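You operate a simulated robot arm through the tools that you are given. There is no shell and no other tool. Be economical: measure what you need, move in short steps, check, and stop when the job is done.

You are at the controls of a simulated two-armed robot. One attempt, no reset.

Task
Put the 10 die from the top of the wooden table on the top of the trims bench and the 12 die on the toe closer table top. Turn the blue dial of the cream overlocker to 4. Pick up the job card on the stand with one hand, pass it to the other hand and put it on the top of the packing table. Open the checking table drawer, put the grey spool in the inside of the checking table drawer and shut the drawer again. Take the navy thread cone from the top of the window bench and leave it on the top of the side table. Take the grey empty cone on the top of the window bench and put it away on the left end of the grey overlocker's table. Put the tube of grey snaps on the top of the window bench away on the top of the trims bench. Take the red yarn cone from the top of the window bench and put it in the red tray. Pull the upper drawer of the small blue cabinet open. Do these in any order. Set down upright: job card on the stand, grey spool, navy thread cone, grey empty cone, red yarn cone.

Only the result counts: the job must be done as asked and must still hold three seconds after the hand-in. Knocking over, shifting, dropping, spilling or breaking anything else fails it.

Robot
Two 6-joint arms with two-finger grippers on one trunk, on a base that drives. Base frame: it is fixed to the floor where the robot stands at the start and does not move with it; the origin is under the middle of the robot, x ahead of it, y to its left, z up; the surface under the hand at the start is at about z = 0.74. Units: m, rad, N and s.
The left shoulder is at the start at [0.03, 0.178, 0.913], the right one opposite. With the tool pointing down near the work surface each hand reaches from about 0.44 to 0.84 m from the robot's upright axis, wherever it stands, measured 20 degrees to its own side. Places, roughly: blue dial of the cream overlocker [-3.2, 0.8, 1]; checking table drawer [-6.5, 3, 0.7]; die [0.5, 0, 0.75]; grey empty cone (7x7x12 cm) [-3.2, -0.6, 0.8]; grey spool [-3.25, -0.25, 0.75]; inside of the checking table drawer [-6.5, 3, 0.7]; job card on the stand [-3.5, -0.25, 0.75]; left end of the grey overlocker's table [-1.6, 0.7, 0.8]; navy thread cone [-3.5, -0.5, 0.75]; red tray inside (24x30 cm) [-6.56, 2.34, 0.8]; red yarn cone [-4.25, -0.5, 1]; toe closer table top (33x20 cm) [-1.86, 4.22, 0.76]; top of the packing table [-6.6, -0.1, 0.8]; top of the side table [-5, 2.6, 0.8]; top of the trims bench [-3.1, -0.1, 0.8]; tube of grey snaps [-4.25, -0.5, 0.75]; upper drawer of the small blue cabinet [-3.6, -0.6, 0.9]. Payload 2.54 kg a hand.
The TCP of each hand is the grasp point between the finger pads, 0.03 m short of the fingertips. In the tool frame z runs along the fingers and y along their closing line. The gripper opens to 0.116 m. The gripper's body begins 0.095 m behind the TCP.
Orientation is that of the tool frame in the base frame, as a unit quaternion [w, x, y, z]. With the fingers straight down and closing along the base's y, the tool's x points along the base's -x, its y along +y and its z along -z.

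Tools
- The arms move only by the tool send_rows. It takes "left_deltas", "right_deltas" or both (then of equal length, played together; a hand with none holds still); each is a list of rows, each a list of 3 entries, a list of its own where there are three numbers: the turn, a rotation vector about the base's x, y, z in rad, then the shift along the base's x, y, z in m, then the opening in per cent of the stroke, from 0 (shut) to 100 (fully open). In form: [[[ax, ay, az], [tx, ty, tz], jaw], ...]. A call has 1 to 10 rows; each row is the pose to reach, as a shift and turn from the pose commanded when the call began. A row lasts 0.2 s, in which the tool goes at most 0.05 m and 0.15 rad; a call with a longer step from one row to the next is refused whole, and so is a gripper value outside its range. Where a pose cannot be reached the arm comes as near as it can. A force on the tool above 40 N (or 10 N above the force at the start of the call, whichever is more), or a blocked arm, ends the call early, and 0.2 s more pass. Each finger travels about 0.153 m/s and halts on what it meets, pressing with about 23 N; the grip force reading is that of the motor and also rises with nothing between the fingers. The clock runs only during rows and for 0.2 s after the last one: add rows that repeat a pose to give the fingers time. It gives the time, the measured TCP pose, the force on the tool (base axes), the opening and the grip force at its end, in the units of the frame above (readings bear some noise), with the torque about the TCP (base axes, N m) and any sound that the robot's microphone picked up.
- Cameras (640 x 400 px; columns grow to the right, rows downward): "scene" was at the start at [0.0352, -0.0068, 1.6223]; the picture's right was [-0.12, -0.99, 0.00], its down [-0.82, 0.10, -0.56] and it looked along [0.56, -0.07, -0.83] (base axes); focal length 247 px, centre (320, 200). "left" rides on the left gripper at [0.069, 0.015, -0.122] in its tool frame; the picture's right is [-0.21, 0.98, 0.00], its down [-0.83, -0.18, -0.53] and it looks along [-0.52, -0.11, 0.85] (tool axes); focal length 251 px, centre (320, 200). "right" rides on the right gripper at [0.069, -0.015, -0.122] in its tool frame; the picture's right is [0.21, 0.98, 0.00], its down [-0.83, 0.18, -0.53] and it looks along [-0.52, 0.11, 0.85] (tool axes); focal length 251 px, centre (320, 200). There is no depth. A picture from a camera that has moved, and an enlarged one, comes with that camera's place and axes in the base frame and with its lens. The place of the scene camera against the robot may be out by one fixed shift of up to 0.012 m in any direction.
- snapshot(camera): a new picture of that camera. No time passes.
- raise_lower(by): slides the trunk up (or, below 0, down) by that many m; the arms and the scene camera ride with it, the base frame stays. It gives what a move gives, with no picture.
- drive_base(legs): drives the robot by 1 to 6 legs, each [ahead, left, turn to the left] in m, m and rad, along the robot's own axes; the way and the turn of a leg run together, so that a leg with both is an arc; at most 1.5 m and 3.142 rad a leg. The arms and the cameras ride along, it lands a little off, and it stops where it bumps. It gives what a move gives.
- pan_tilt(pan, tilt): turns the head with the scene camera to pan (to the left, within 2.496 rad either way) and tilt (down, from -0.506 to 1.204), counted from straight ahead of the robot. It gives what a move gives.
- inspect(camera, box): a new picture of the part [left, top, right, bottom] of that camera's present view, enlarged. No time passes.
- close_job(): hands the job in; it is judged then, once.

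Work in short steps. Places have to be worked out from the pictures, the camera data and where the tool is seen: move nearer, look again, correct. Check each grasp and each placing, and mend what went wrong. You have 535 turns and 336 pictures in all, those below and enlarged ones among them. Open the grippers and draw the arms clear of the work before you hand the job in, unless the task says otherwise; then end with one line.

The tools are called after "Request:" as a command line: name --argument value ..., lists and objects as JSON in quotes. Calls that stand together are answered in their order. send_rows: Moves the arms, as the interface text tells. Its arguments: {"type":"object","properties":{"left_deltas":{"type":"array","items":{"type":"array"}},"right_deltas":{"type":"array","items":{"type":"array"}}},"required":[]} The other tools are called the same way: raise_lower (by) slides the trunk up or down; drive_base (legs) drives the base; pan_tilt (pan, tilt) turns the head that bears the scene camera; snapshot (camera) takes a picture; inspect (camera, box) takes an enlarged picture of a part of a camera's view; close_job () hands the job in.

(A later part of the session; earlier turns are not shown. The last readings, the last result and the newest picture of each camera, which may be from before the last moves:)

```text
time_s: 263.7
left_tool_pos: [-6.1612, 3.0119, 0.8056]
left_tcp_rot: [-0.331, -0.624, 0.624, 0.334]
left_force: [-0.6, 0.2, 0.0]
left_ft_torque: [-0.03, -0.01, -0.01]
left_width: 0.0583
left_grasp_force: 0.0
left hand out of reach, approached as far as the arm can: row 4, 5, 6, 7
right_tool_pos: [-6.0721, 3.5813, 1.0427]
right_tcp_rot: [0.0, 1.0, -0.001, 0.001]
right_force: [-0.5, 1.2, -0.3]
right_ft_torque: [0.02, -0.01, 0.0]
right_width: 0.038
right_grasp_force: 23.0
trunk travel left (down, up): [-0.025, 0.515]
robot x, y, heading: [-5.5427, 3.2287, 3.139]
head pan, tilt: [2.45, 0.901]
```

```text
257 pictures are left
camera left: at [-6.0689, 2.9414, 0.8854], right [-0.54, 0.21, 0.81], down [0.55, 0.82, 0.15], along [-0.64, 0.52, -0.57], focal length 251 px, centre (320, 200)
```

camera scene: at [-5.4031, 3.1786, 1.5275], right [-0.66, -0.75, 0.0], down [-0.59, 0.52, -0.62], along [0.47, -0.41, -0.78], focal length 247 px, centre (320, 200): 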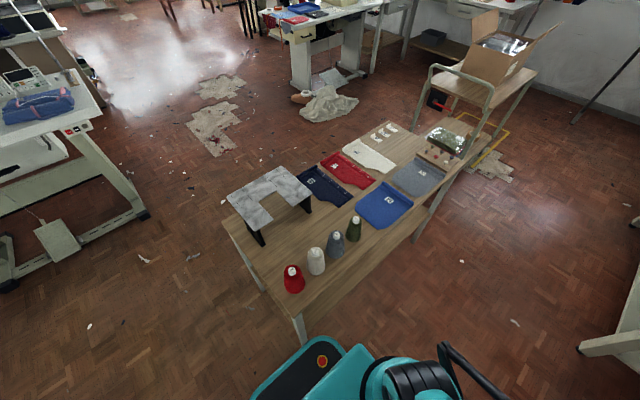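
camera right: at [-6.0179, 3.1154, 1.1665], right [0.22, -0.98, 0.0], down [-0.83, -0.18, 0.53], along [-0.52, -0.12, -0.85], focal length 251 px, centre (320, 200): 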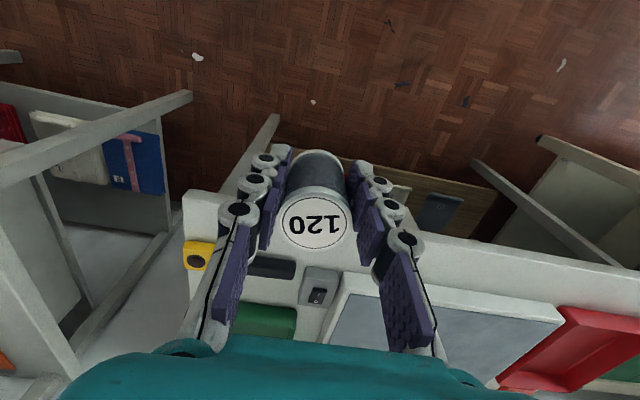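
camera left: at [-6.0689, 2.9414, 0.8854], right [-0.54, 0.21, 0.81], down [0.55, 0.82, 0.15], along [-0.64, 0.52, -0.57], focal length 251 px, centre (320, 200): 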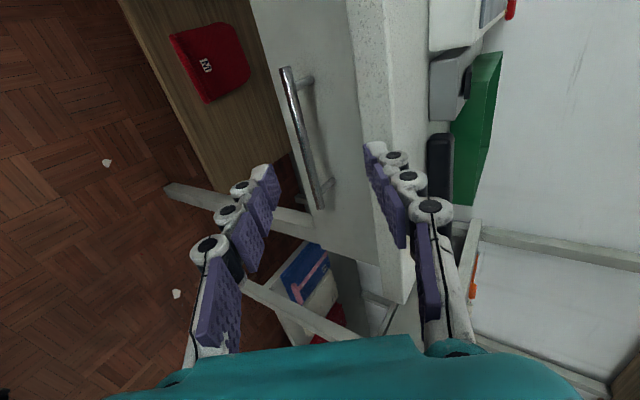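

The bar lies between the finger lines. Moving further from the body should be reachable: I advance along the tilted approach toward (−6.263, 3.02, 0.712).

Request:
send_rows --left_deltas '[[[0, 0, 0], [-0.015, 0.004, -0.02], 50], [[0, 0, 0], [-0.03, 0.008, -0.04], 50], [[0, 0, 0], [-0.05, 0.008, -0.055], 50], [[0, 0, 0], [-0.068, 0.008, -0.07], 50]]'

Request:
snapshot --camera "left"

```text
time_s: 264.7
left_tool_pos: [-6.2306, 3.0196, 0.7365]
left_tcp_rot: [-0.331, -0.624, 0.624, 0.334]
left_force: [-0.1, -1.1, 0.4]
left_ft_torque: [0.05, -0.04, 0.0]
left_width: 0.0578
left_grasp_force: 0.1
left hand out of reach, approached as far as the arm can: row 1, 2, 3
right_tool_pos: [-6.0721, 3.5804, 1.0417]
right_tcp_rot: [0.0, 1.0, -0.002, 0.0]
right_force: [0.5, 0.9, 0.4]
right_ft_torque: [-0.03, 0.01, 0.04]
right_width: 0.0379
right_grasp_force: 22.9
trunk travel left (down, up): [-0.025, 0.515]
robot x, y, heading: [-5.5448, 3.2266, 3.137]
head pan, tilt: [2.45, 0.901]
```

```text
256 pictures are left
camera left: at [-6.1393, 2.9498, 0.8164], right [-0.55, 0.21, 0.81], down [0.55, 0.82, 0.15], along [-0.64, 0.53, -0.57], focal length 251 px, centre (320, 200)
```

left: 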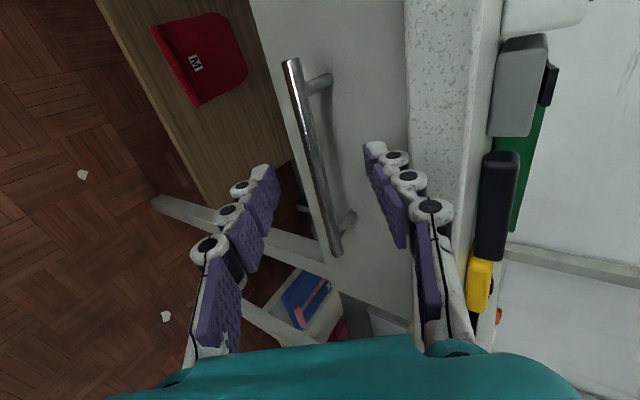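

Well aligned: bar centred between the fingers. I advance 4 cm along the tool axis and close.

Request:
send_rows --left_deltas '[[[0, 0, 0], [-0.012, 0, -0.008], 50], [[0, 0, 0], [-0.024, 0, -0.016], 50], [[0, 0, 0], [-0.033, 0, -0.0226], 50], [[0, 0, 0], [-0.033, 0, -0.0226], 30], [[0, 0, 0], [-0.033, 0, -0.0226], 10], [[0, 0, 0], [-0.033, 0, -0.0226], 0], [[0, 0, 0], [-0.033, 0, -0.0226], 0]]'

Request:
snapshot --camera "left"

```text
time_s: 266.2
left_tool_pos: [-6.2628, 3.0195, 0.7099]
left_tcp_rot: [-0.328, -0.625, 0.626, 0.33]
left_force: [0.7, -0.1, -11.6]
left_ft_torque: [0.03, -0.12, -0.19]
left_width: 0.0109
left_grasp_force: 38.2
right_tool_pos: [-6.0726, 3.5804, 1.0419]
right_tcp_rot: [-0.001, 1.0, 0.0, -0.001]
right_force: [1.1, 0.6, 0.1]
right_ft_torque: [-0.01, 0.0, 0.03]
right_width: 0.038
right_grasp_force: 23.2
trunk travel left (down, up): [-0.025, 0.515]
robot x, y, heading: [-5.5389, 3.2306, 3.145]
head pan, tilt: [2.45, 0.901]
stopped in row 7 (left hand): the force on the tool passed its limit at 42 N (the readings are from after the stop); the commanded pose is now the measured one
```

```text
255 pictures are left
camera left: at [-6.1708, 2.9504, 0.7904], right [-0.55, 0.21, 0.81], down [0.55, 0.82, 0.16], along [-0.63, 0.53, -0.57], focal length 251 px, centre (320, 200)
```

left: 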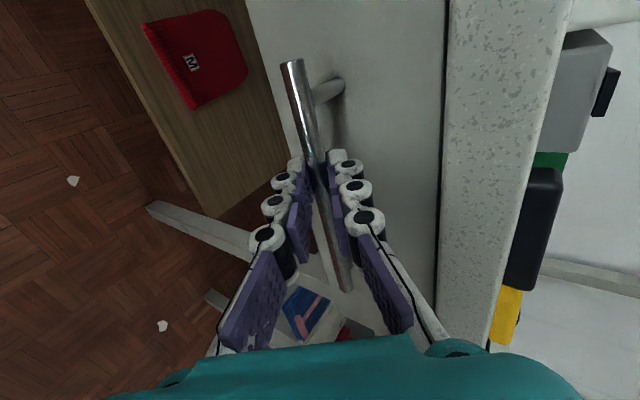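

The bar is gripped (1.1 cm). I pull +x by 0.18 m while easing the tilt, in 3 cm rows.

Request:
send_rows --left_deltas '[[[0, -0.08, 0], [0.024, 0, 0.001], 0], [[0, -0.16, 0], [0.048, 0, 0.002], 0], [[0, -0.24, 0], [0.072, 0, 0.003], 0], [[0, -0.32, 0], [0.096, 0, 0.003], 0], [[0, -0.4, 0], [0.12, 0, 0.004], 0], [[0, -0.48, 0], [0.144, 0, 0.005], 0], [[0, -0.54, 0], [0.168, 0, 0.005], 0]]'

Request:
snapshot --camera "left"

```text
time_s: 267.8
left_tool_pos: [-6.0927, 3.0201, 0.7163]
left_tcp_rot: [-0.15, -0.691, 0.691, 0.153]
left_force: [1.2, -11.1, 9.5]
left_ft_torque: [-0.99, 0.08, -0.51]
left_width: 0.0107
left_grasp_force: 38.2
right_tool_pos: [-6.0721, 3.58, 1.0432]
right_tcp_rot: [-0.001, 1.0, 0.0, -0.002]
right_force: [-0.7, -0.5, 0.1]
right_ft_torque: [0.02, -0.01, 0.0]
right_width: 0.0379
right_grasp_force: 22.7
trunk travel left (down, up): [-0.025, 0.515]
robot x, y, heading: [-5.546, 3.2277, 3.143]
head pan, tilt: [2.45, 0.901]
```

```text
254 pictures are left
camera left: at [-6.055, 2.9506, 0.8332], right [-0.89, 0.21, 0.41], down [0.39, 0.82, 0.41], along [-0.25, 0.52, -0.81], focal length 251 px, centre (320, 200)
```

left: 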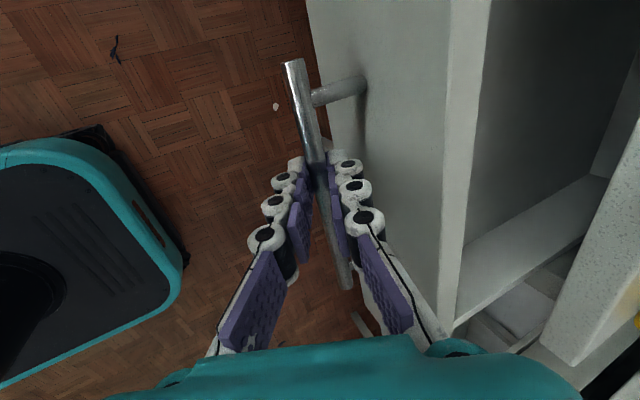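

Drawer is open about 17 cm. I release the bar and back the left hand out along its axis.

Request:
send_rows --left_deltas '[[[0, 0, 0], [0, 0, 0], 15], [[0, 0, 0], [0, 0, 0], 28], [[0, 0, 0], [0.012, 0, 0.027], 28], [[0, 0, 0], [0.025, 0, 0.055], 28], [[0, 0, 0], [0.04, 0, 0.09], 28], [[0, 0, 0], [0.05, -0.03, 0.13], 28], [[0, 0, 0], [0.05, -0.07, 0.15], 28], [[0, 0, 0], [0.05, -0.11, 0.17], 28], [[0, 0, 0], [0.05, -0.15, 0.19], 28]]'

Request:
pan_tilt --pan 0.3 --tilt 0.95

Request:
snapshot --camera "scene"

```text
refused: row 6 steps farther than a row can; nothing moved
```

```text
time_s: 269.9
left_tool_pos: [-6.093, 3.0212, 0.716]
left_tcp_rot: [0.151, 0.691, -0.691, -0.152]
left_force: [-0.7, -21.5, 19.3]
left_ft_torque: [-0.74, 0.2, -0.61]
left_width: 0.0106
left_grasp_force: 38.0
right_tool_pos: [-6.0717, 3.5784, 1.0442]
right_tcp_rot: [0.0, 1.0, 0.0, -0.001]
right_force: [-0.5, 0.1, -1.4]
right_ft_torque: [0.01, -0.02, 0.0]
right_width: 0.0379
right_grasp_force: 22.6
trunk travel left (down, up): [-0.025, 0.515]
robot x, y, heading: [-5.542, 3.2262, 3.142]
head pan, tilt: [0.3, 0.949]
```

```text
253 pictures are left
camera scene: at [-5.5868, 3.2076, 1.5239], right [-0.3, 0.96, 0.0], down [0.78, 0.24, -0.58], along [-0.56, -0.17, -0.81], focal length 247 px, centre (320, 200)
```

scene: 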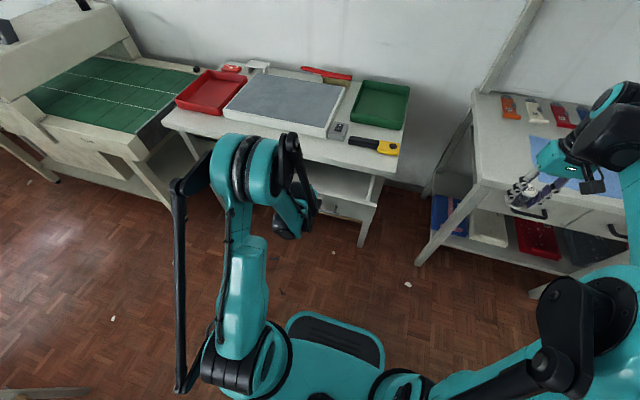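

Row too long; resend with smaller steps.

Request:
send_rows --left_deltas '[[[0, 0, 0], [0, 0, 0], 15], [[0, 0, 0], [0, 0, 0], 28], [[0, 0, 0], [0.012, 0, 0.027], 28], [[0, 0, 0], [0.025, 0, 0.055], 28], [[0, 0, 0], [0.04, 0, 0.09], 28], [[0, 0, 0], [0.05, -0.02, 0.12], 28], [[0, 0, 0], [0.05, -0.05, 0.14], 28], [[0, 0, 0], [0.05, -0.09, 0.15], 28], [[0, 0, 0], [0.05, -0.13, 0.16], 28], [[0, 0, 0], [0.05, -0.17, 0.17], 28]]'

Request:
snapshot --camera "scene"

```text
time_s: 272.1
left_tool_pos: [-6.0429, 2.8495, 0.8852]
left_tcp_rot: [-0.15, -0.69, 0.691, 0.153]
left_force: [-0.6, 0.0, -0.5]
left_ft_torque: [0.05, -0.02, -0.02]
left_width: 0.0324
left_grasp_force: 0.0
right_tool_pos: [-6.0716, 3.5799, 1.0435]
right_tcp_rot: [-0.001, 1.0, 0.0, 0.0]
right_force: [0.0, 0.0, 0.3]
right_ft_torque: [0.04, 0.01, 0.01]
right_width: 0.0379
right_grasp_force: 22.8
trunk travel left (down, up): [-0.025, 0.515]
robot x, y, heading: [-5.5453, 3.23, 3.141]
head pan, tilt: [0.3, 0.949]
```

```text
252 pictures are left
camera scene: at [-5.5885, 3.2083, 1.5238], right [-0.29, 0.96, 0.0], down [0.78, 0.24, -0.58], along [-0.56, -0.17, -0.81], focal length 247 px, centre (320, 200)
```

scene: 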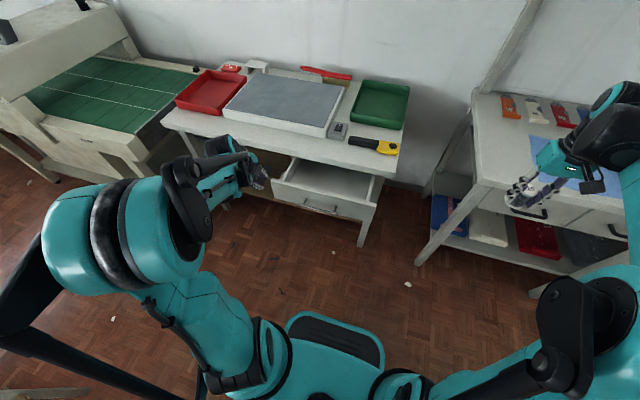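

The drawer is open; interior about y 2.9–3.22, x −6.16..−6.29. I bring the spool over (−6.215, 3.12).

Request:
send_rows --right_deltas '[[[0, 0, 0], [-0.014, -0.045, 0], 0], [[0, 0, 0], [-0.028, -0.09, 0], 0], [[0, 0, 0], [-0.042, -0.135, 0], 0], [[0, 0, 0], [-0.056, -0.18, 0], 0], [[0, 0, 0], [-0.07, -0.225, 0], 0], [[0, 0, 0], [-0.085, -0.27, 0], 0], [[0, 0, 0], [-0.1, -0.315, 0], 0], [[0, 0, 0], [-0.115, -0.36, 0], 0], [[0, 0, 0], [-0.13, -0.405, 0], 0], [[0, 0, 0], [-0.143, -0.45, 0], 0]]'

Request:
snapshot --camera "right"

Request:
snapshot --camera "scene"

```text
time_s: 274.2
left_tool_pos: [-6.0451, 2.8495, 0.8844]
left_tcp_rot: [0.149, 0.691, -0.691, -0.153]
left_force: [0.4, -0.9, 0.5]
left_ft_torque: [0.0, -0.01, -0.03]
left_width: 0.0323
left_grasp_force: 0.1
right_tool_pos: [-6.2162, 3.1275, 1.0415]
right_tcp_rot: [-0.001, 1.0, -0.001, 0.0]
right_force: [-0.7, -0.2, -0.5]
right_ft_torque: [0.01, -0.01, 0.01]
right_width: 0.0379
right_grasp_force: 23.6
trunk travel left (down, up): [-0.025, 0.515]
robot x, y, heading: [-5.5431, 3.2282, 3.142]
head pan, tilt: [0.3, 0.949]
```

```text
251 pictures are left
camera right: at [-6.1466, 3.143, 1.1636], right [0.21, -0.98, 0.0], down [-0.83, -0.18, 0.53], along [-0.52, -0.11, -0.85], focal length 251 px, centre (320, 200)
```

right: 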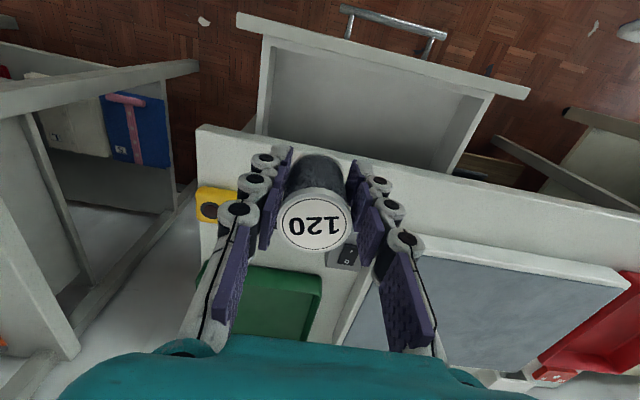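

```text
250 pictures are left
camera scene: at [-5.5897, 3.2076, 1.5237], right [-0.29, 0.96, 0.0], down [0.78, 0.24, -0.58], along [-0.56, -0.17, -0.81], focal length 247 px, centre (320, 200)
```

scene: 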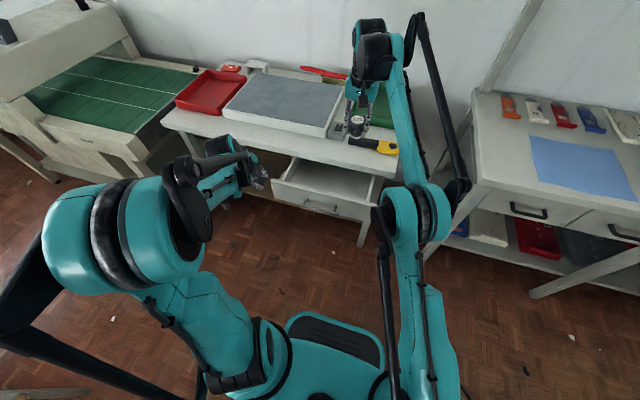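

The spot is inside the opening. I lower the spool into the drawer: fast to z≈0.76, then check.

Request:
send_rows --right_deltas '[[[0, 0, 0], [0, -0.02, -0.04], 0], [[0, 0, 0], [0, -0.025, -0.085], 0], [[0, 0, 0], [0, -0.025, -0.13], 0], [[0, 0, 0], [0, -0.025, -0.175], 0], [[0, 0, 0], [0, -0.025, -0.22], 0], [[0, 0, 0], [0, -0.025, -0.26], 0], [[0, 0, 0], [0, -0.025, -0.285], 0]]'

Request:
snapshot --camera "right"

Request:
snapshot --camera "left"

```text
time_s: 275.9
left_tool_pos: [-6.0443, 2.8494, 0.8855]
left_tcp_rot: [-0.149, -0.69, 0.691, 0.153]
left_force: [-0.2, -0.4, -0.5]
left_ft_torque: [-0.01, 0.01, 0.01]
left_width: 0.0324
left_grasp_force: 0.1
right_tool_pos: [-6.216, 3.1061, 0.7551]
right_tcp_rot: [0.001, 1.0, -0.001, 0.001]
right_force: [0.4, 0.2, 0.4]
right_ft_torque: [0.02, 0.01, 0.02]
right_width: 0.0381
right_grasp_force: 23.2
trunk travel left (down, up): [-0.025, 0.515]
robot x, y, heading: [-5.5412, 3.2304, 3.137]
head pan, tilt: [0.3, 0.949]
```

```text
249 pictures are left
camera right: at [-6.1467, 3.122, 0.8774], right [0.21, -0.98, 0.0], down [-0.83, -0.18, 0.53], along [-0.52, -0.11, -0.85], focal length 251 px, centre (320, 200)
```

right: 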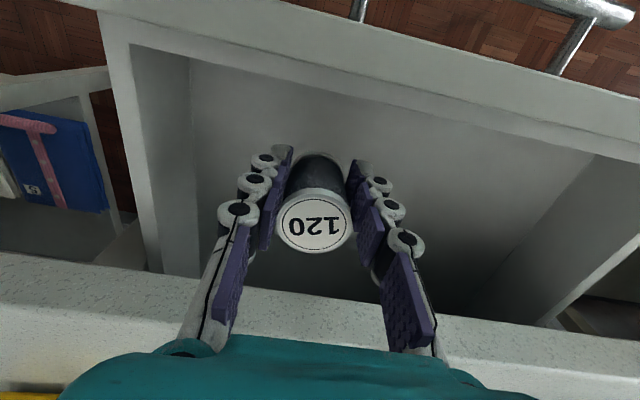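

```text
248 pictures are left
camera left: at [-6.0071, 2.78, 1.0016], right [-0.89, 0.21, 0.41], down [0.39, 0.82, 0.41], along [-0.25, 0.53, -0.81], focal length 251 px, centre (320, 200)
```

left: 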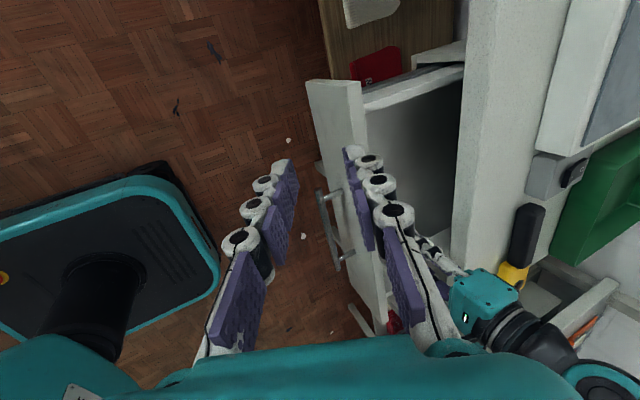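

Spool is inside the drawer outline. Lower slowly to contact.

Request:
send_rows --right_deltas '[[[0, 0, 0], [0, 0, -0.012], 0], [[0, 0, 0], [0, 0, -0.022], 0], [[0, 0, 0], [0, 0, -0.03], 0], [[0, 0, 0], [0, 0, -0.036], 0], [[0, 0, 0], [0, 0, -0.042], 0], [[0, 0, 0], [0, 0, -0.047], 0], [[0, 0, 0], [0, 0, -0.052], 0]]'

```text
time_s: 277.4
left_tool_pos: [-6.0423, 2.8505, 0.8863]
left_tcp_rot: [-0.149, -0.69, 0.691, 0.154]
left_force: [-0.6, 0.2, -0.5]
left_ft_torque: [0.04, 0.0, -0.03]
left_width: 0.0325
left_grasp_force: 0.1
right_tool_pos: [-6.2139, 3.105, 0.7074]
right_tcp_rot: [-0.001, 1.0, -0.001, -0.001]
right_force: [0.1, -1.1, 23.7]
right_ft_torque: [-0.02, 0.18, 0.05]
right_width: 0.0381
right_grasp_force: 22.5
trunk travel left (down, up): [-0.025, 0.515]
robot x, y, heading: [-5.5413, 3.2278, 3.144]
head pan, tilt: [0.3, 0.949]
```

Contact at the drawer floor. Release and rise.

Request:
send_rows --right_deltas '[[[0, 0, 0], [0, 0, 0.002], 35], [[0, 0, 0], [0, 0, 0.002], 50], [[0, 0, 0], [0, 0, 0.002], 55], [[0, 0, 0], [0, 0, 0.04], 55], [[0, 0, 0], [0, 0, 0.085], 55], [[0, 0, 0], [0, 0, 0.13], 55], [[0, 0, 0], [0, 0, 0.175], 55], [[0, 0, 0], [0, 0, 0.22], 55], [[0, 0, 0], [0.02, 0, 0.26], 55]]'

Request:
snapshot --camera "right"

```text
time_s: 279.4
left_tool_pos: [-6.0433, 2.85, 0.8865]
left_tcp_rot: [-0.15, -0.691, 0.691, 0.154]
left_force: [0.0, 0.6, -0.4]
left_ft_torque: [-0.03, 0.0, 0.01]
left_width: 0.0325
left_grasp_force: 0.0
right_tool_pos: [-6.1949, 3.1043, 0.9673]
right_tcp_rot: [0.0, 1.0, -0.002, -0.001]
right_force: [0.1, 0.1, -0.4]
right_ft_torque: [-0.01, 0.03, 0.01]
right_width: 0.0641
right_grasp_force: 0.0
trunk travel left (down, up): [-0.025, 0.515]
robot x, y, heading: [-5.5402, 3.2291, 3.144]
head pan, tilt: [0.3, 0.949]
```

```text
247 pictures are left
camera right: at [-6.1257, 3.1197, 1.0889], right [0.21, -0.98, 0.0], down [-0.83, -0.18, 0.53], along [-0.52, -0.11, -0.85], focal length 251 px, centre (320, 200)
```

right: 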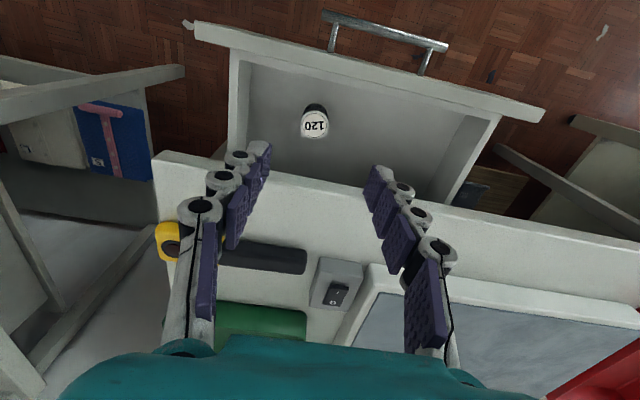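

The spool stands upright in the drawer. To shut: the right hand (fingers closed) goes in front of the bar at y≈3.03, lower, then pushes −x; the left hand moves away.

Request:
send_rows --left_deltas '[[[0, 0, 0], [0, -0.04, 0.02], 28], [[0, 0, 0], [0, -0.08, 0.04], 28], [[0, 0, 0], [0, -0.12, 0.06], 28], [[0, 0, 0], [0, -0.14, 0.08], 28], [[0, 0, 0], [0, -0.14, 0.08], 28], [[0, 0, 0], [0, -0.14, 0.08], 28], [[0, 0, 0], [0, -0.14, 0.08], 28], [[0, 0, 0], [0, -0.14, 0.08], 28], [[0, 0, 0], [0, -0.14, 0.08], 28], [[0, 0, 0], [0, -0.14, 0.08], 28]]' --right_deltas '[[[0, 0, 0], [0.04, -0.015, 0], 40], [[0, 0, 0], [0.08, -0.03, 0], 20], [[0, 0, 0], [0.12, -0.05, 0], 0], [[0, 0, 0], [0.155, -0.074, 0], 0], [[0, 0, 0], [0.155, -0.074, -0.04], 0], [[0, 0, 0], [0.155, -0.074, -0.085], 0], [[0, 0, 0], [0.155, -0.074, -0.13], 0], [[0, 0, 0], [0.155, -0.074, -0.175], 0], [[0, 0, 0], [0.155, -0.074, -0.22], 0], [[0, 0, 0], [0.155, -0.074, -0.247], 0]]'

Request:
snapshot --camera "right"

Request:
snapshot --camera "left"

```text
time_s: 281.6
left_tool_pos: [-6.0428, 2.7106, 0.9641]
left_tcp_rot: [-0.15, -0.691, 0.691, 0.153]
left_force: [0.4, 0.6, 0.4]
left_ft_torque: [-0.04, 0.01, -0.01]
left_width: 0.0329
left_grasp_force: 0.2
right_tool_pos: [-6.0419, 3.0323, 0.7176]
right_tcp_rot: [0.0, 1.0, -0.001, 0.0]
right_force: [0.4, -0.1, 0.2]
right_ft_torque: [0.02, 0.0, 0.01]
right_width: 0.0
right_grasp_force: 23.1
trunk travel left (down, up): [-0.025, 0.515]
robot x, y, heading: [-5.5419, 3.2292, 3.143]
head pan, tilt: [0.3, 0.949]
```

```text
246 pictures are left
camera right: at [-5.9724, 3.0472, 0.8399], right [0.21, -0.98, 0.0], down [-0.83, -0.18, 0.53], along [-0.52, -0.11, -0.85], focal length 251 px, centre (320, 200)
```

right: 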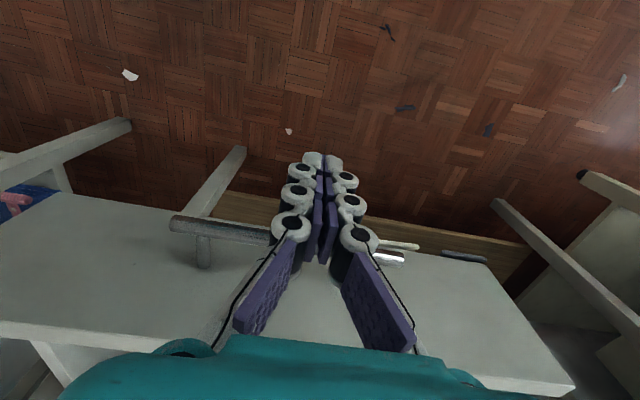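

```text
245 pictures are left
camera left: at [-6.0068, 2.6415, 1.0817], right [-0.89, 0.21, 0.41], down [0.39, 0.82, 0.41], along [-0.25, 0.53, -0.81], focal length 251 px, centre (320, 200)
```

left: 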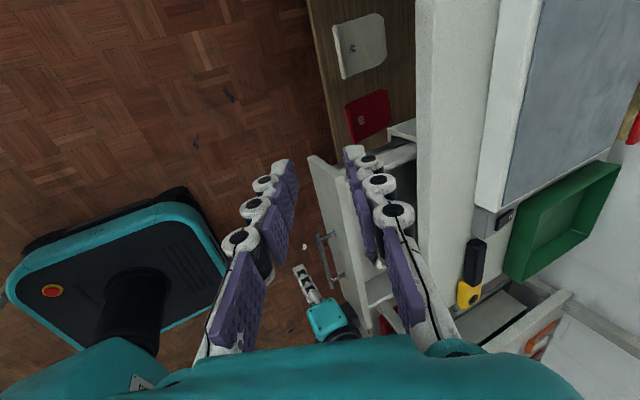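

In position before the bar. Push the drawer in, 2 cm per row.

Request:
send_rows --right_deltas '[[[0, 0, 0], [-0.02, 0, 0], 0], [[0, 0, 0], [-0.04, 0, 0], 0], [[0, 0, 0], [-0.055, 0, 0], 0], [[0, 0, 0], [-0.07, 0, 0], 0], [[0, 0, 0], [-0.09, 0, 0], 0], [[0, 0, 0], [-0.11, 0, 0], 0], [[0, 0, 0], [-0.13, 0, 0], 0], [[0, 0, 0], [-0.15, 0, 0], 0], [[0, 0, 0], [-0.17, 0, 0], 0], [[0, 0, 0], [-0.19, 0, 0], 0]]'

Request:
snapshot --camera "left"

```text
time_s: 283.9
left_tool_pos: [-6.0449, 2.7111, 0.9657]
left_tcp_rot: [-0.149, -0.691, 0.691, 0.153]
left_force: [-0.5, -0.2, -0.1]
left_ft_torque: [-0.01, 0.01, 0.01]
left_width: 0.0325
left_grasp_force: 0.1
right_tool_pos: [-6.2297, 3.0313, 0.7178]
right_tcp_rot: [0.0, 1.0, 0.0, 0.0]
right_force: [-0.4, 0.1, 1.0]
right_ft_torque: [0.02, -0.02, 0.04]
right_width: 0.0
right_grasp_force: 28.2
trunk travel left (down, up): [-0.025, 0.515]
robot x, y, heading: [-5.5449, 3.2264, 3.144]
head pan, tilt: [0.3, 0.949]
```

```text
244 pictures are left
camera left: at [-6.007, 2.6416, 1.0816], right [-0.89, 0.21, 0.41], down [0.39, 0.82, 0.41], along [-0.25, 0.53, -0.81], focal length 251 px, centre (320, 200)
```

left: 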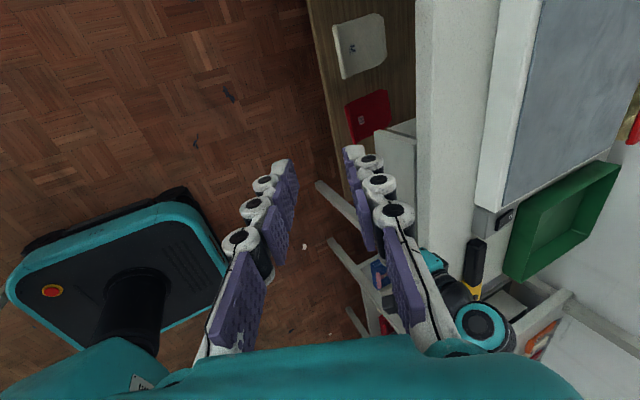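

Drawer nearly shut and moves freely. Push the last 3–4 cm until it resists.

Request:
send_rows --right_deltas '[[[0, 0, 0], [-0.01, 0, 0], 0], [[0, 0, 0], [-0.018, 0, 0], 0], [[0, 0, 0], [-0.024, 0, 0], 0], [[0, 0, 0], [-0.029, 0, 0], 0], [[0, 0, 0], [-0.033, 0, 0], 0], [[0, 0, 0], [-0.036, 0, 0], 0]]'

Request:
inspect --camera "scene" --box '[220, 100, 440, 240]'

```text
time_s: 285.2
left_tool_pos: [-6.0438, 2.7114, 0.9645]
left_tcp_rot: [-0.15, -0.691, 0.691, 0.153]
left_force: [0.3, -0.5, -0.3]
left_ft_torque: [-0.03, 0.03, -0.02]
left_width: 0.0326
left_grasp_force: 0.1
right_tool_pos: [-6.253, 3.0348, 0.7202]
right_tcp_rot: [0.0, 1.0, 0.0, -0.001]
right_force: [-1.0, 0.1, -0.2]
right_ft_torque: [0.01, 0.0, 0.06]
right_width: 0.0002
right_grasp_force: 28.6
right hand out of reach, approached as far as the arm can: row 3, 4, 5, 6
trunk travel left (down, up): [-0.025, 0.515]
robot x, y, heading: [-5.5443, 3.2284, 3.147]
head pan, tilt: [0.3, 0.949]
```

```text
2.86 times, centred on (330, 170) of scene
camera zoom: at [-5.5884, 3.2088, 1.5238], right [-0.29, 0.96, 0.0], down [0.78, 0.24, -0.58], along [-0.56, -0.17, -0.81], focal length 706 px, centre (291, 286)
```

zoom: 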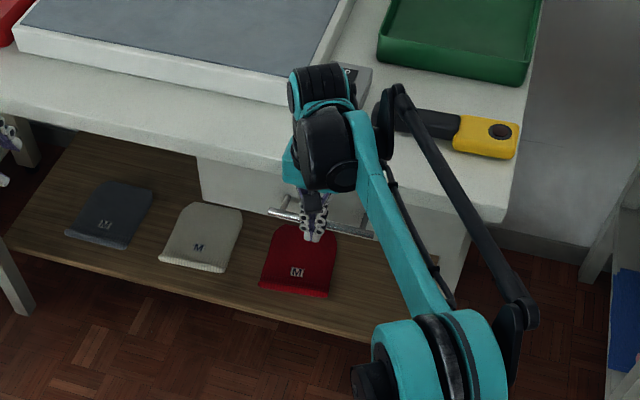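

The right arm is at its limit with the drawer about 5 mm from shut. I nudge the base ahead 15 mm to finish it.

Request:
drive_base --legs '[[0.015, 0, 0]]'

Request:
send_rows --right_deltas '[[[0, 0, 0], [-0.004, -0.01, 0], 0], [[0, 0, 0], [-0.006, -0.01, 0], 0]]'

Request:
snapshot --camera "right"

```text
time_s: 286.1
left_tool_pos: [-6.0559, 2.712, 0.9662]
left_tcp_rot: [-0.15, -0.69, 0.691, 0.154]
left_force: [0.2, 1.2, 0.3]
left_ft_torque: [-0.02, 0.0, -0.03]
left_width: 0.0324
left_grasp_force: 0.1
right_tool_pos: [-6.2582, 3.034, 0.7205]
right_tcp_rot: [-0.002, 1.0, 0.0, 0.009]
right_force: [3.5, 0.9, -0.2]
right_ft_torque: [0.0, -0.06, -0.02]
right_width: 0.0059
right_grasp_force: 28.7
trunk travel left (down, up): [-0.025, 0.515]
robot x, y, heading: [-5.551, 3.2323, 3.141]
head pan, tilt: [0.3, 0.949]
stopped in leg 1: the force on the tool passed its limit at 58 N (the readings are from after the stop); the commanded pose is now the measured one
```

```text
time_s: 286.7
left_tool_pos: [-6.0558, 2.7115, 0.9654]
left_tcp_rot: [-0.149, -0.691, 0.691, 0.153]
left_force: [0.3, 0.5, -0.5]
left_ft_torque: [0.0, 0.04, 0.0]
left_width: 0.0327
left_grasp_force: 0.1
right_tool_pos: [-6.2559, 3.0283, 0.7218]
right_tcp_rot: [-0.002, 1.0, 0.0, 0.007]
right_force: [-0.2, -0.4, 0.2]
right_ft_torque: [0.01, 0.03, 0.01]
right_width: 0.0002
right_grasp_force: 28.7
right hand out of reach, approached as far as the arm can: row 1, 2
trunk travel left (down, up): [-0.025, 0.515]
robot x, y, heading: [-5.5538, 3.2289, 3.141]
head pan, tilt: [0.3, 0.949]
```

```text
242 pictures are left
camera right: at [-6.1887, 3.0429, 0.8452], right [0.22, -0.98, 0.0], down [-0.83, -0.18, 0.52], along [-0.51, -0.11, -0.85], focal length 251 px, centre (320, 200)
```

right: 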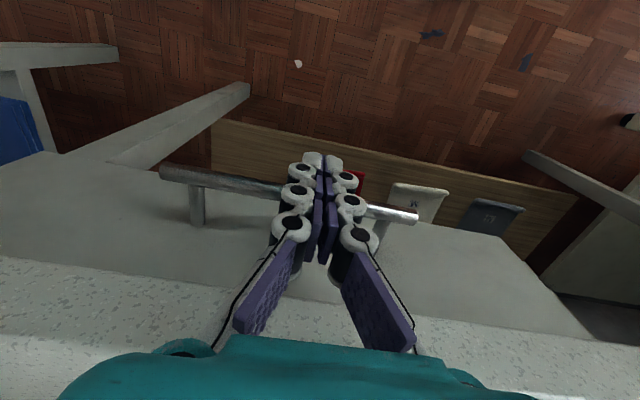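

Resistance (58 N) at full closure: the drawer is shut. I withdraw the right hand and straighten the left hand.

Request:
send_rows --left_deltas '[[[0, -0.14, 0], [0, 0, 0.02], 28], [[0, -0.28, 0], [0, 0, 0.04], 28], [[0, -0.425, 0], [0, 0, 0.06], 28], [[0, -0.425, 0], [0, 0, 0.08], 28], [[0, -0.425, 0], [0, 0, 0.1], 28], [[0, -0.425, 0], [0, 0, 0.1], 28], [[0, -0.425, 0], [0, 0, 0.1], 28], [[0, -0.425, 0], [0, 0, 0.1], 28]]' --right_deltas '[[[0, 0, 0], [0.04, 0, 0], 0], [[0, 0, 0], [0.08, 0.01, 0], 0], [[0, 0, 0], [0.12, 0.03, 0.02], 0], [[0, 0, 0], [0.15, 0.06, 0.05], 0], [[0, 0, 0], [0.16, 0.09, 0.09], 0], [[0, 0, 0], [0.16, 0.12, 0.13], 0], [[0, 0, 0], [0.16, 0.15, 0.17], 0], [[0, 0, 0], [0.16, 0.18, 0.21], 0]]'

Request:
send_rows --left_deltas '[[[0, 0, 0.15], [0, 0, 0], 28], [[0, 0, 0.3], [0, 0, 0], 28], [[0, 0, 0.45], [0, 0, 0], 28], [[0, 0, 0.6], [0, 0, 0], 28], [[0, 0, 0.75], [0, 0, 0], 28], [[0, 0, 0.9], [0, 0, 0], 28], [[0, 0, 1.05], [0, 0, 0], 28], [[0, 0, 1.2], [0, 0, 0], 28], [[0, 0, 1.35], [0, 0, 0], 28], [[0, 0, 1.5], [0, 0, 0], 28]]' --right_deltas '[[[0, 0, 0], [0, 0.03, 0.02], 0], [[0, 0, 0], [0, 0.06, 0.04], 0], [[0, 0, 0], [0, 0.09, 0.06], 0], [[0, 0, 0], [0, 0.1, 0.08], 0], [[0, 0, 0], [0, 0.1, 0.1], 0], [[0, 0, 0], [0, 0.1, 0.1], 0], [[0, 0, 0], [0, 0.1, 0.1], 0], [[0, 0, 0], [0, 0.1, 0.1], 0], [[0, 0, 0], [0, 0.1, 0.1], 0], [[0, 0, 0], [0, 0.1, 0.1], 0]]'

Request:
snapshot --camera "scene"

```text
refused: row 4 steps farther than a row can; nothing moved
```

```text
time_s: 288.9
left_tool_pos: [-6.0562, 2.7118, 0.9653]
left_tcp_rot: [0.214, 0.976, -0.034, -0.01]
left_force: [0.6, -0.4, 0.6]
left_ft_torque: [0.05, -0.01, 0.03]
left_width: 0.0324
left_grasp_force: 0.1
right_tool_pos: [-6.2579, 3.1264, 0.8236]
right_tcp_rot: [-0.002, 1.0, 0.001, 0.007]
right_force: [0.0, -0.3, -0.3]
right_ft_torque: [0.02, -0.02, -0.02]
right_width: 0.0
right_grasp_force: 29.2
trunk travel left (down, up): [-0.025, 0.515]
robot x, y, heading: [-5.5538, 3.229, 3.139]
head pan, tilt: [0.3, 0.949]
```

```text
241 pictures are left
camera scene: at [-5.6011, 3.2087, 1.5238], right [-0.3, 0.96, 0.0], down [0.78, 0.24, -0.58], along [-0.56, -0.17, -0.81], focal length 247 px, centre (320, 200)
```

scene: 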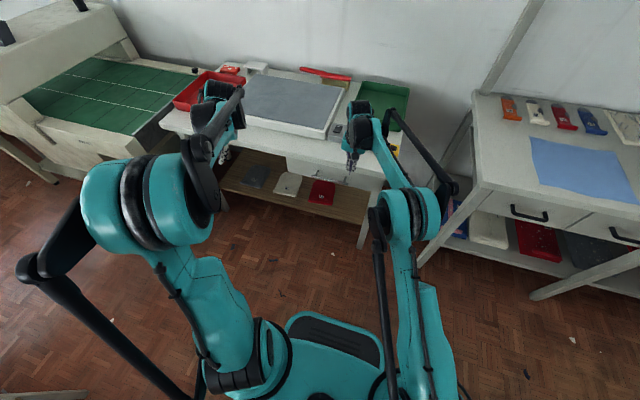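

The drawer is shut. I straighten the left hand (small turn about x) and draw the right hand back.

Request:
send_rows --left_deltas '[[[0.11, -0.005, 0.017], [0, 0, 0.02], 28], [[0.22, -0.01, 0.035], [0, 0, 0.04], 28], [[0.33, -0.015, 0.052], [0, 0, 0.06], 28], [[0.432, -0.02, 0.069], [0, 0, 0.08], 28], [[0.432, -0.02, 0.069], [0, 0, 0.1], 28]]' --right_deltas '[[[0, 0, 0], [0.04, 0, 0.02], 0], [[0, 0, 0], [0.08, 0, 0.04], 0], [[0, 0, 0], [0.12, 0.02, 0.06], 0], [[0, 0, 0], [0.15, 0.04, 0.09], 0], [[0, 0, 0], [0.16, 0.08, 0.11], 0]]'

Request:
inspect --camera "scene" --box '[180, 80, 440, 240]'

```text
time_s: 290.1
left_tool_pos: [-6.0558, 2.7138, 1.0669]
left_tcp_rot: [0.0, 1.0, -0.001, 0.0]
left_force: [0.3, -0.1, 0.2]
left_ft_torque: [0.0, 0.02, 0.03]
left_width: 0.0324
left_grasp_force: 0.0
right_tool_pos: [-6.0963, 3.2085, 0.9338]
right_tcp_rot: [-0.002, 1.0, 0.001, 0.008]
right_force: [-0.1, 1.3, 0.1]
right_ft_torque: [0.01, 0.01, -0.05]
right_width: 0.0001
right_grasp_force: 28.8
trunk travel left (down, up): [-0.025, 0.515]
robot x, y, heading: [-5.5559, 3.2276, 3.14]
head pan, tilt: [0.3, 0.949]
```

```text
2.46 times, centred on (310, 160) of scene
camera zoom: at [-5.5999, 3.2104, 1.5239], right [-0.3, 0.96, 0.0], down [0.78, 0.24, -0.58], along [-0.56, -0.17, -0.81], focal length 608 px, centre (345, 298)
```

zoom: 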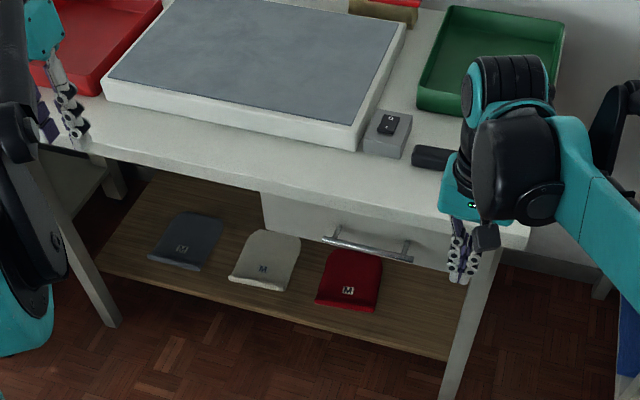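

Spool drawer job done. Next I raise the trunk, turn to face south and drive down the aisle toward the window bench from the west.

Request:
raise_lower --by 0.35

Request:
drive_base --legs '[[0.06, 0, 0], [0, 0, 1.571], [1.2, 0, 0]]'

Request:
pan_tilt --pan 0.2 --tilt 0.6

Request:
snapshot --camera "scene"

```text
time_s: 293.5
left_tool_pos: [-6.056, 2.7115, 1.415]
left_tcp_rot: [0.0, 1.0, 0.0, 0.0]
left_force: [0.7, -0.2, 0.0]
left_ft_torque: [0.01, 0.04, 0.01]
left_width: 0.0324
left_grasp_force: 0.1
right_tool_pos: [-6.0974, 3.2077, 1.2824]
right_tcp_rot: [-0.003, 1.0, 0.001, 0.008]
right_force: [-0.2, 0.3, -0.1]
right_ft_torque: [-0.01, -0.01, -0.01]
right_width: 0.0
right_grasp_force: 28.8
trunk travel left (down, up): [-0.375, 0.165]
robot x, y, heading: [-5.5546, 3.227, 3.144]
head pan, tilt: [0.3, 0.949]
```

```text
time_s: 303.9
left_tool_pos: [-5.1821, 1.5151, 1.416]
left_tcp_rot: [-0.001, 0.728, 0.685, 0.0]
left_force: [-0.5, 1.3, -0.4]
left_ft_torque: [-0.01, -0.01, -0.02]
left_width: 0.0327
left_grasp_force: 0.0
right_tool_pos: [-5.6786, 1.5038, 1.2837]
right_tcp_rot: [-0.006, 0.728, 0.686, 0.004]
right_force: [-0.5, -0.1, -0.3]
right_ft_torque: [0.0, -0.02, 0.03]
right_width: 0.0
right_grasp_force: 28.7
trunk travel left (down, up): [-0.375, 0.165]
robot x, y, heading: [-5.6694, 2.0494, -1.63]
head pan, tilt: [0.3, 0.949]
```

```text
time_s: 304.7
left_tool_pos: [-5.182, 1.5152, 1.4157]
left_tcp_rot: [0.0, 0.728, 0.685, 0.0]
left_force: [0.5, -0.1, -0.7]
left_ft_torque: [-0.01, 0.02, -0.02]
left_width: 0.0325
left_grasp_force: 0.0
right_tool_pos: [-5.6792, 1.5049, 1.2838]
right_tcp_rot: [-0.007, 0.728, 0.685, 0.004]
right_force: [-0.7, 1.2, -0.2]
right_ft_torque: [-0.02, -0.02, 0.01]
right_width: 0.0002
right_grasp_force: 28.8
trunk travel left (down, up): [-0.375, 0.165]
robot x, y, heading: [-5.6686, 2.0514, -1.635]
head pan, tilt: [0.201, 0.6]
```

```text
239 pictures are left
camera scene: at [-5.6598, 1.9903, 1.9022], right [-0.99, -0.14, 0.0], down [-0.08, 0.56, -0.82], along [0.12, -0.82, -0.57], focal length 247 px, centre (320, 200)
```

scene: 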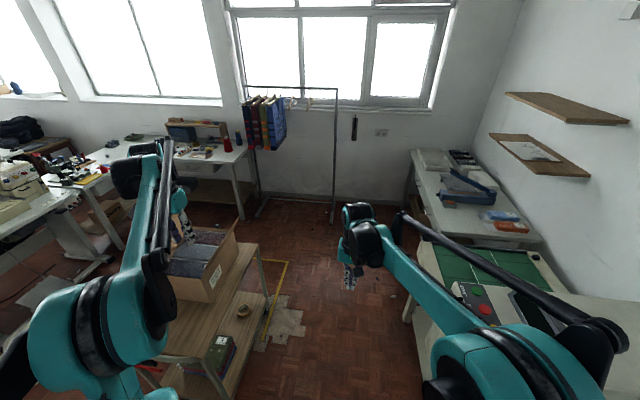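

Clear path: drive south to y≈0.55, then strafe east (left) in front of the window bench.

Request:
drive_base --legs '[[0, 0, 0.064], [1.45, 0, 0], [0, 1.3, 0]]'

Request:
pan_tilt --pan 0.2 --tilt 0.8

Request:
snapshot --camera "scene"

```text
time_s: 318.5
left_tool_pos: [-3.8733, 0.0525, 1.4165]
left_tcp_rot: [0.001, 0.717, 0.697, 0.0]
left_force: [-0.7, 0.3, -0.1]
left_ft_torque: [0.04, 0.04, 0.0]
left_width: 0.0326
left_grasp_force: 0.1
right_tool_pos: [-4.37, 0.0246, 1.2843]
right_tcp_rot: [-0.007, 0.716, 0.698, 0.004]
right_force: [0.0, -0.4, 0.1]
right_ft_torque: [0.02, 0.0, 0.0]
right_width: 0.0002
right_grasp_force: 29.0
trunk travel left (down, up): [-0.375, 0.165]
robot x, y, heading: [-4.3775, 0.5682, -1.597]
head pan, tilt: [0.201, 0.6]
```

```text
time_s: 319.2
left_tool_pos: [-3.8722, 0.0522, 1.4141]
left_tcp_rot: [0.0, 0.717, 0.697, 0.0]
left_force: [-0.6, 0.3, -0.8]
left_ft_torque: [-0.02, 0.01, 0.04]
left_width: 0.0322
left_grasp_force: 0.0
right_tool_pos: [-4.37, 0.026, 1.2829]
right_tcp_rot: [-0.007, 0.716, 0.698, 0.004]
right_force: [-0.3, 0.6, 0.8]
right_ft_torque: [0.0, -0.01, 0.0]
right_width: 0.0
right_grasp_force: 28.1
trunk travel left (down, up): [-0.375, 0.165]
robot x, y, heading: [-4.3801, 0.5677, -1.598]
head pan, tilt: [0.201, 0.799]
```

```text
238 pictures are left
camera scene: at [-4.3691, 0.5188, 1.8854], right [-0.98, -0.17, 0.0], down [-0.12, 0.71, -0.7], along [0.12, -0.69, -0.72], focal length 247 px, centre (320, 200)
```

scene: 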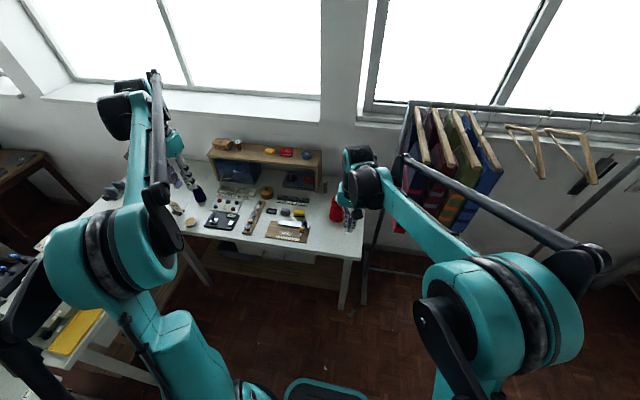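

I enlarge the window bench.

Request:
inspect --camera "scene" --box '[150, 110, 390, 270]'

Request:
snapshot --camera "left"

Request:
snapshot --camera "right"

```text
2.50 times, centred on (270, 190) of scene
camera zoom: at [-4.3691, 0.5188, 1.8854], right [-0.98, -0.17, 0.0], down [-0.12, 0.71, -0.7], along [0.12, -0.69, -0.72], focal length 618 px, centre (445, 225)
```

zoom: 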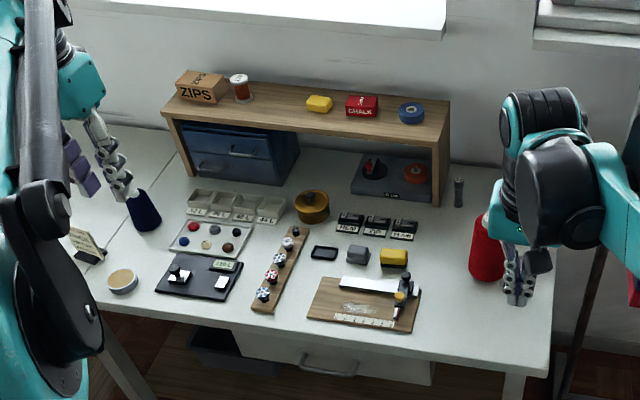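

```text
236 pictures are left
camera left: at [-3.857, 0.1207, 1.5366], right [0.97, -0.24, 0.0], down [-0.2, -0.82, 0.53], along [-0.13, -0.52, -0.85], focal length 251 px, centre (320, 200)
```

left: 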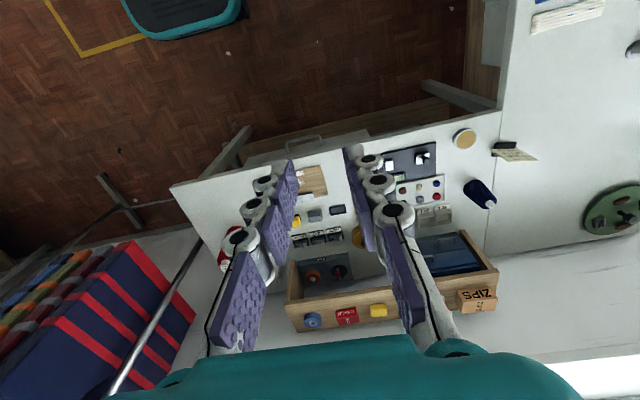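

```text
235 pictures are left
camera right: at [-4.3831, 0.0926, 1.4068], right [0.98, 0.19, 0.0], down [0.16, -0.84, 0.52], along [0.1, -0.51, -0.85], focal length 251 px, centre (320, 200)
```

right: 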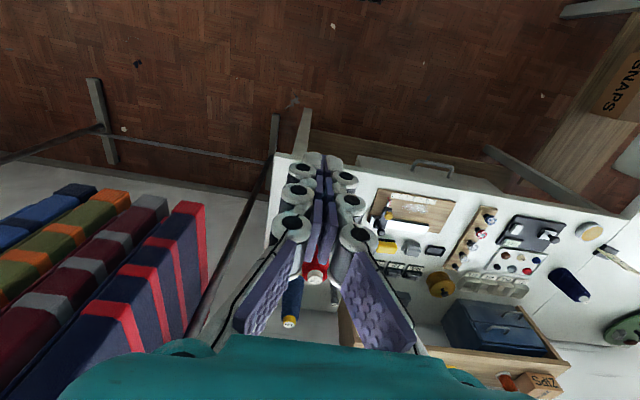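

Everything is in view: tube of grey snaps beside the arch's right leg, red cone at right, navy cone and card at left. I drive 0.3 m closer.

Request:
drive_base --legs '[[0.3, 0, 0.027]]'

Request:
send_rows --left_deltas '[[[0, 0, 0], [0, 0, 0], 60], [[0, 0, 0], [0, 0, 0], 60]]' --right_deltas '[[[0, 0, 0], [0, 0.02, 0], 40], [[0, 0, 0], [0, 0.04, 0], 60]]'

Request:
snapshot --camera "right"

Request:
snapshot --camera "scene"

```text
time_s: 321.2
left_tool_pos: [-3.867, -0.2299, 1.4152]
left_tcp_rot: [0.0, 0.709, 0.706, -0.001]
left_force: [-0.4, -0.1, -0.4]
left_ft_torque: [0.03, 0.0, 0.0]
left_width: 0.0324
left_grasp_force: 0.0
right_tool_pos: [-4.3623, -0.2703, 1.2847]
right_tcp_rot: [-0.007, 0.708, 0.706, 0.003]
right_force: [-0.3, 1.0, -1.4]
right_ft_torque: [0.04, 0.03, -0.02]
right_width: 0.0
right_grasp_force: 28.5
trunk travel left (down, up): [-0.375, 0.165]
robot x, y, heading: [-4.3845, 0.2731, -1.575]
head pan, tilt: [0.201, 0.799]
```

```text
time_s: 321.9
left_tool_pos: [-3.8666, -0.2307, 1.4163]
left_tcp_rot: [0.0, 0.709, 0.706, 0.0]
left_force: [-0.3, -0.5, 0.2]
left_ft_torque: [0.01, -0.01, 0.03]
left_width: 0.0697
left_grasp_force: 0.2
right_tool_pos: [-4.3623, -0.2299, 1.2834]
right_tcp_rot: [-0.007, 0.707, 0.707, 0.003]
right_force: [-0.3, -1.1, 0.4]
right_ft_torque: [0.01, 0.0, 0.0]
right_width: 0.0695
right_grasp_force: 0.1
trunk travel left (down, up): [-0.375, 0.165]
robot x, y, heading: [-4.3871, 0.2719, -1.575]
head pan, tilt: [0.201, 0.799]
```

```text
234 pictures are left
camera right: at [-4.3766, -0.1623, 1.4062], right [0.98, 0.21, 0.0], down [0.18, -0.83, 0.52], along [0.11, -0.51, -0.85], focal length 251 px, centre (320, 200)
```

right: 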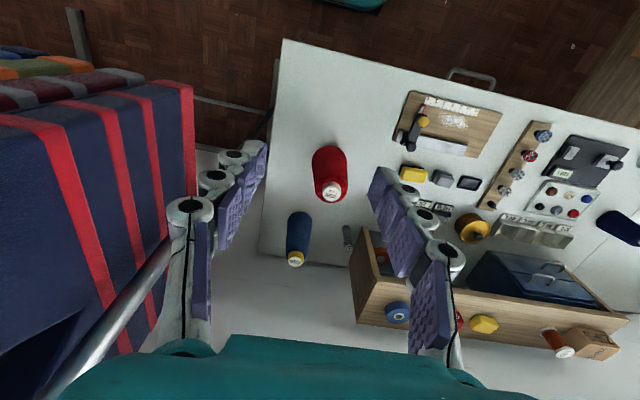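

```text
233 pictures are left
camera scene: at [-4.3727, 0.2241, 1.8854], right [-0.98, -0.2, 0.0], down [-0.14, 0.7, -0.7], along [0.14, -0.68, -0.72], focal length 247 px, centre (320, 200)
```

scene: 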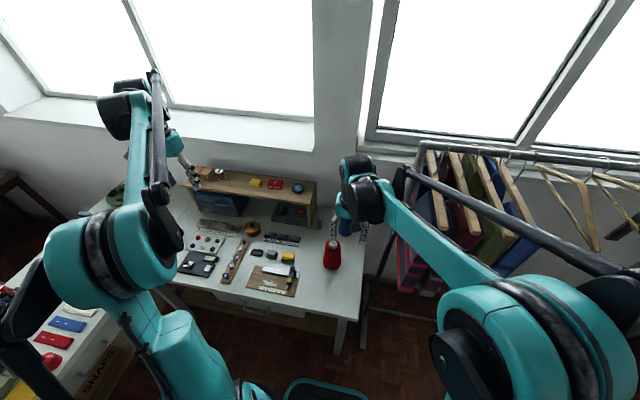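

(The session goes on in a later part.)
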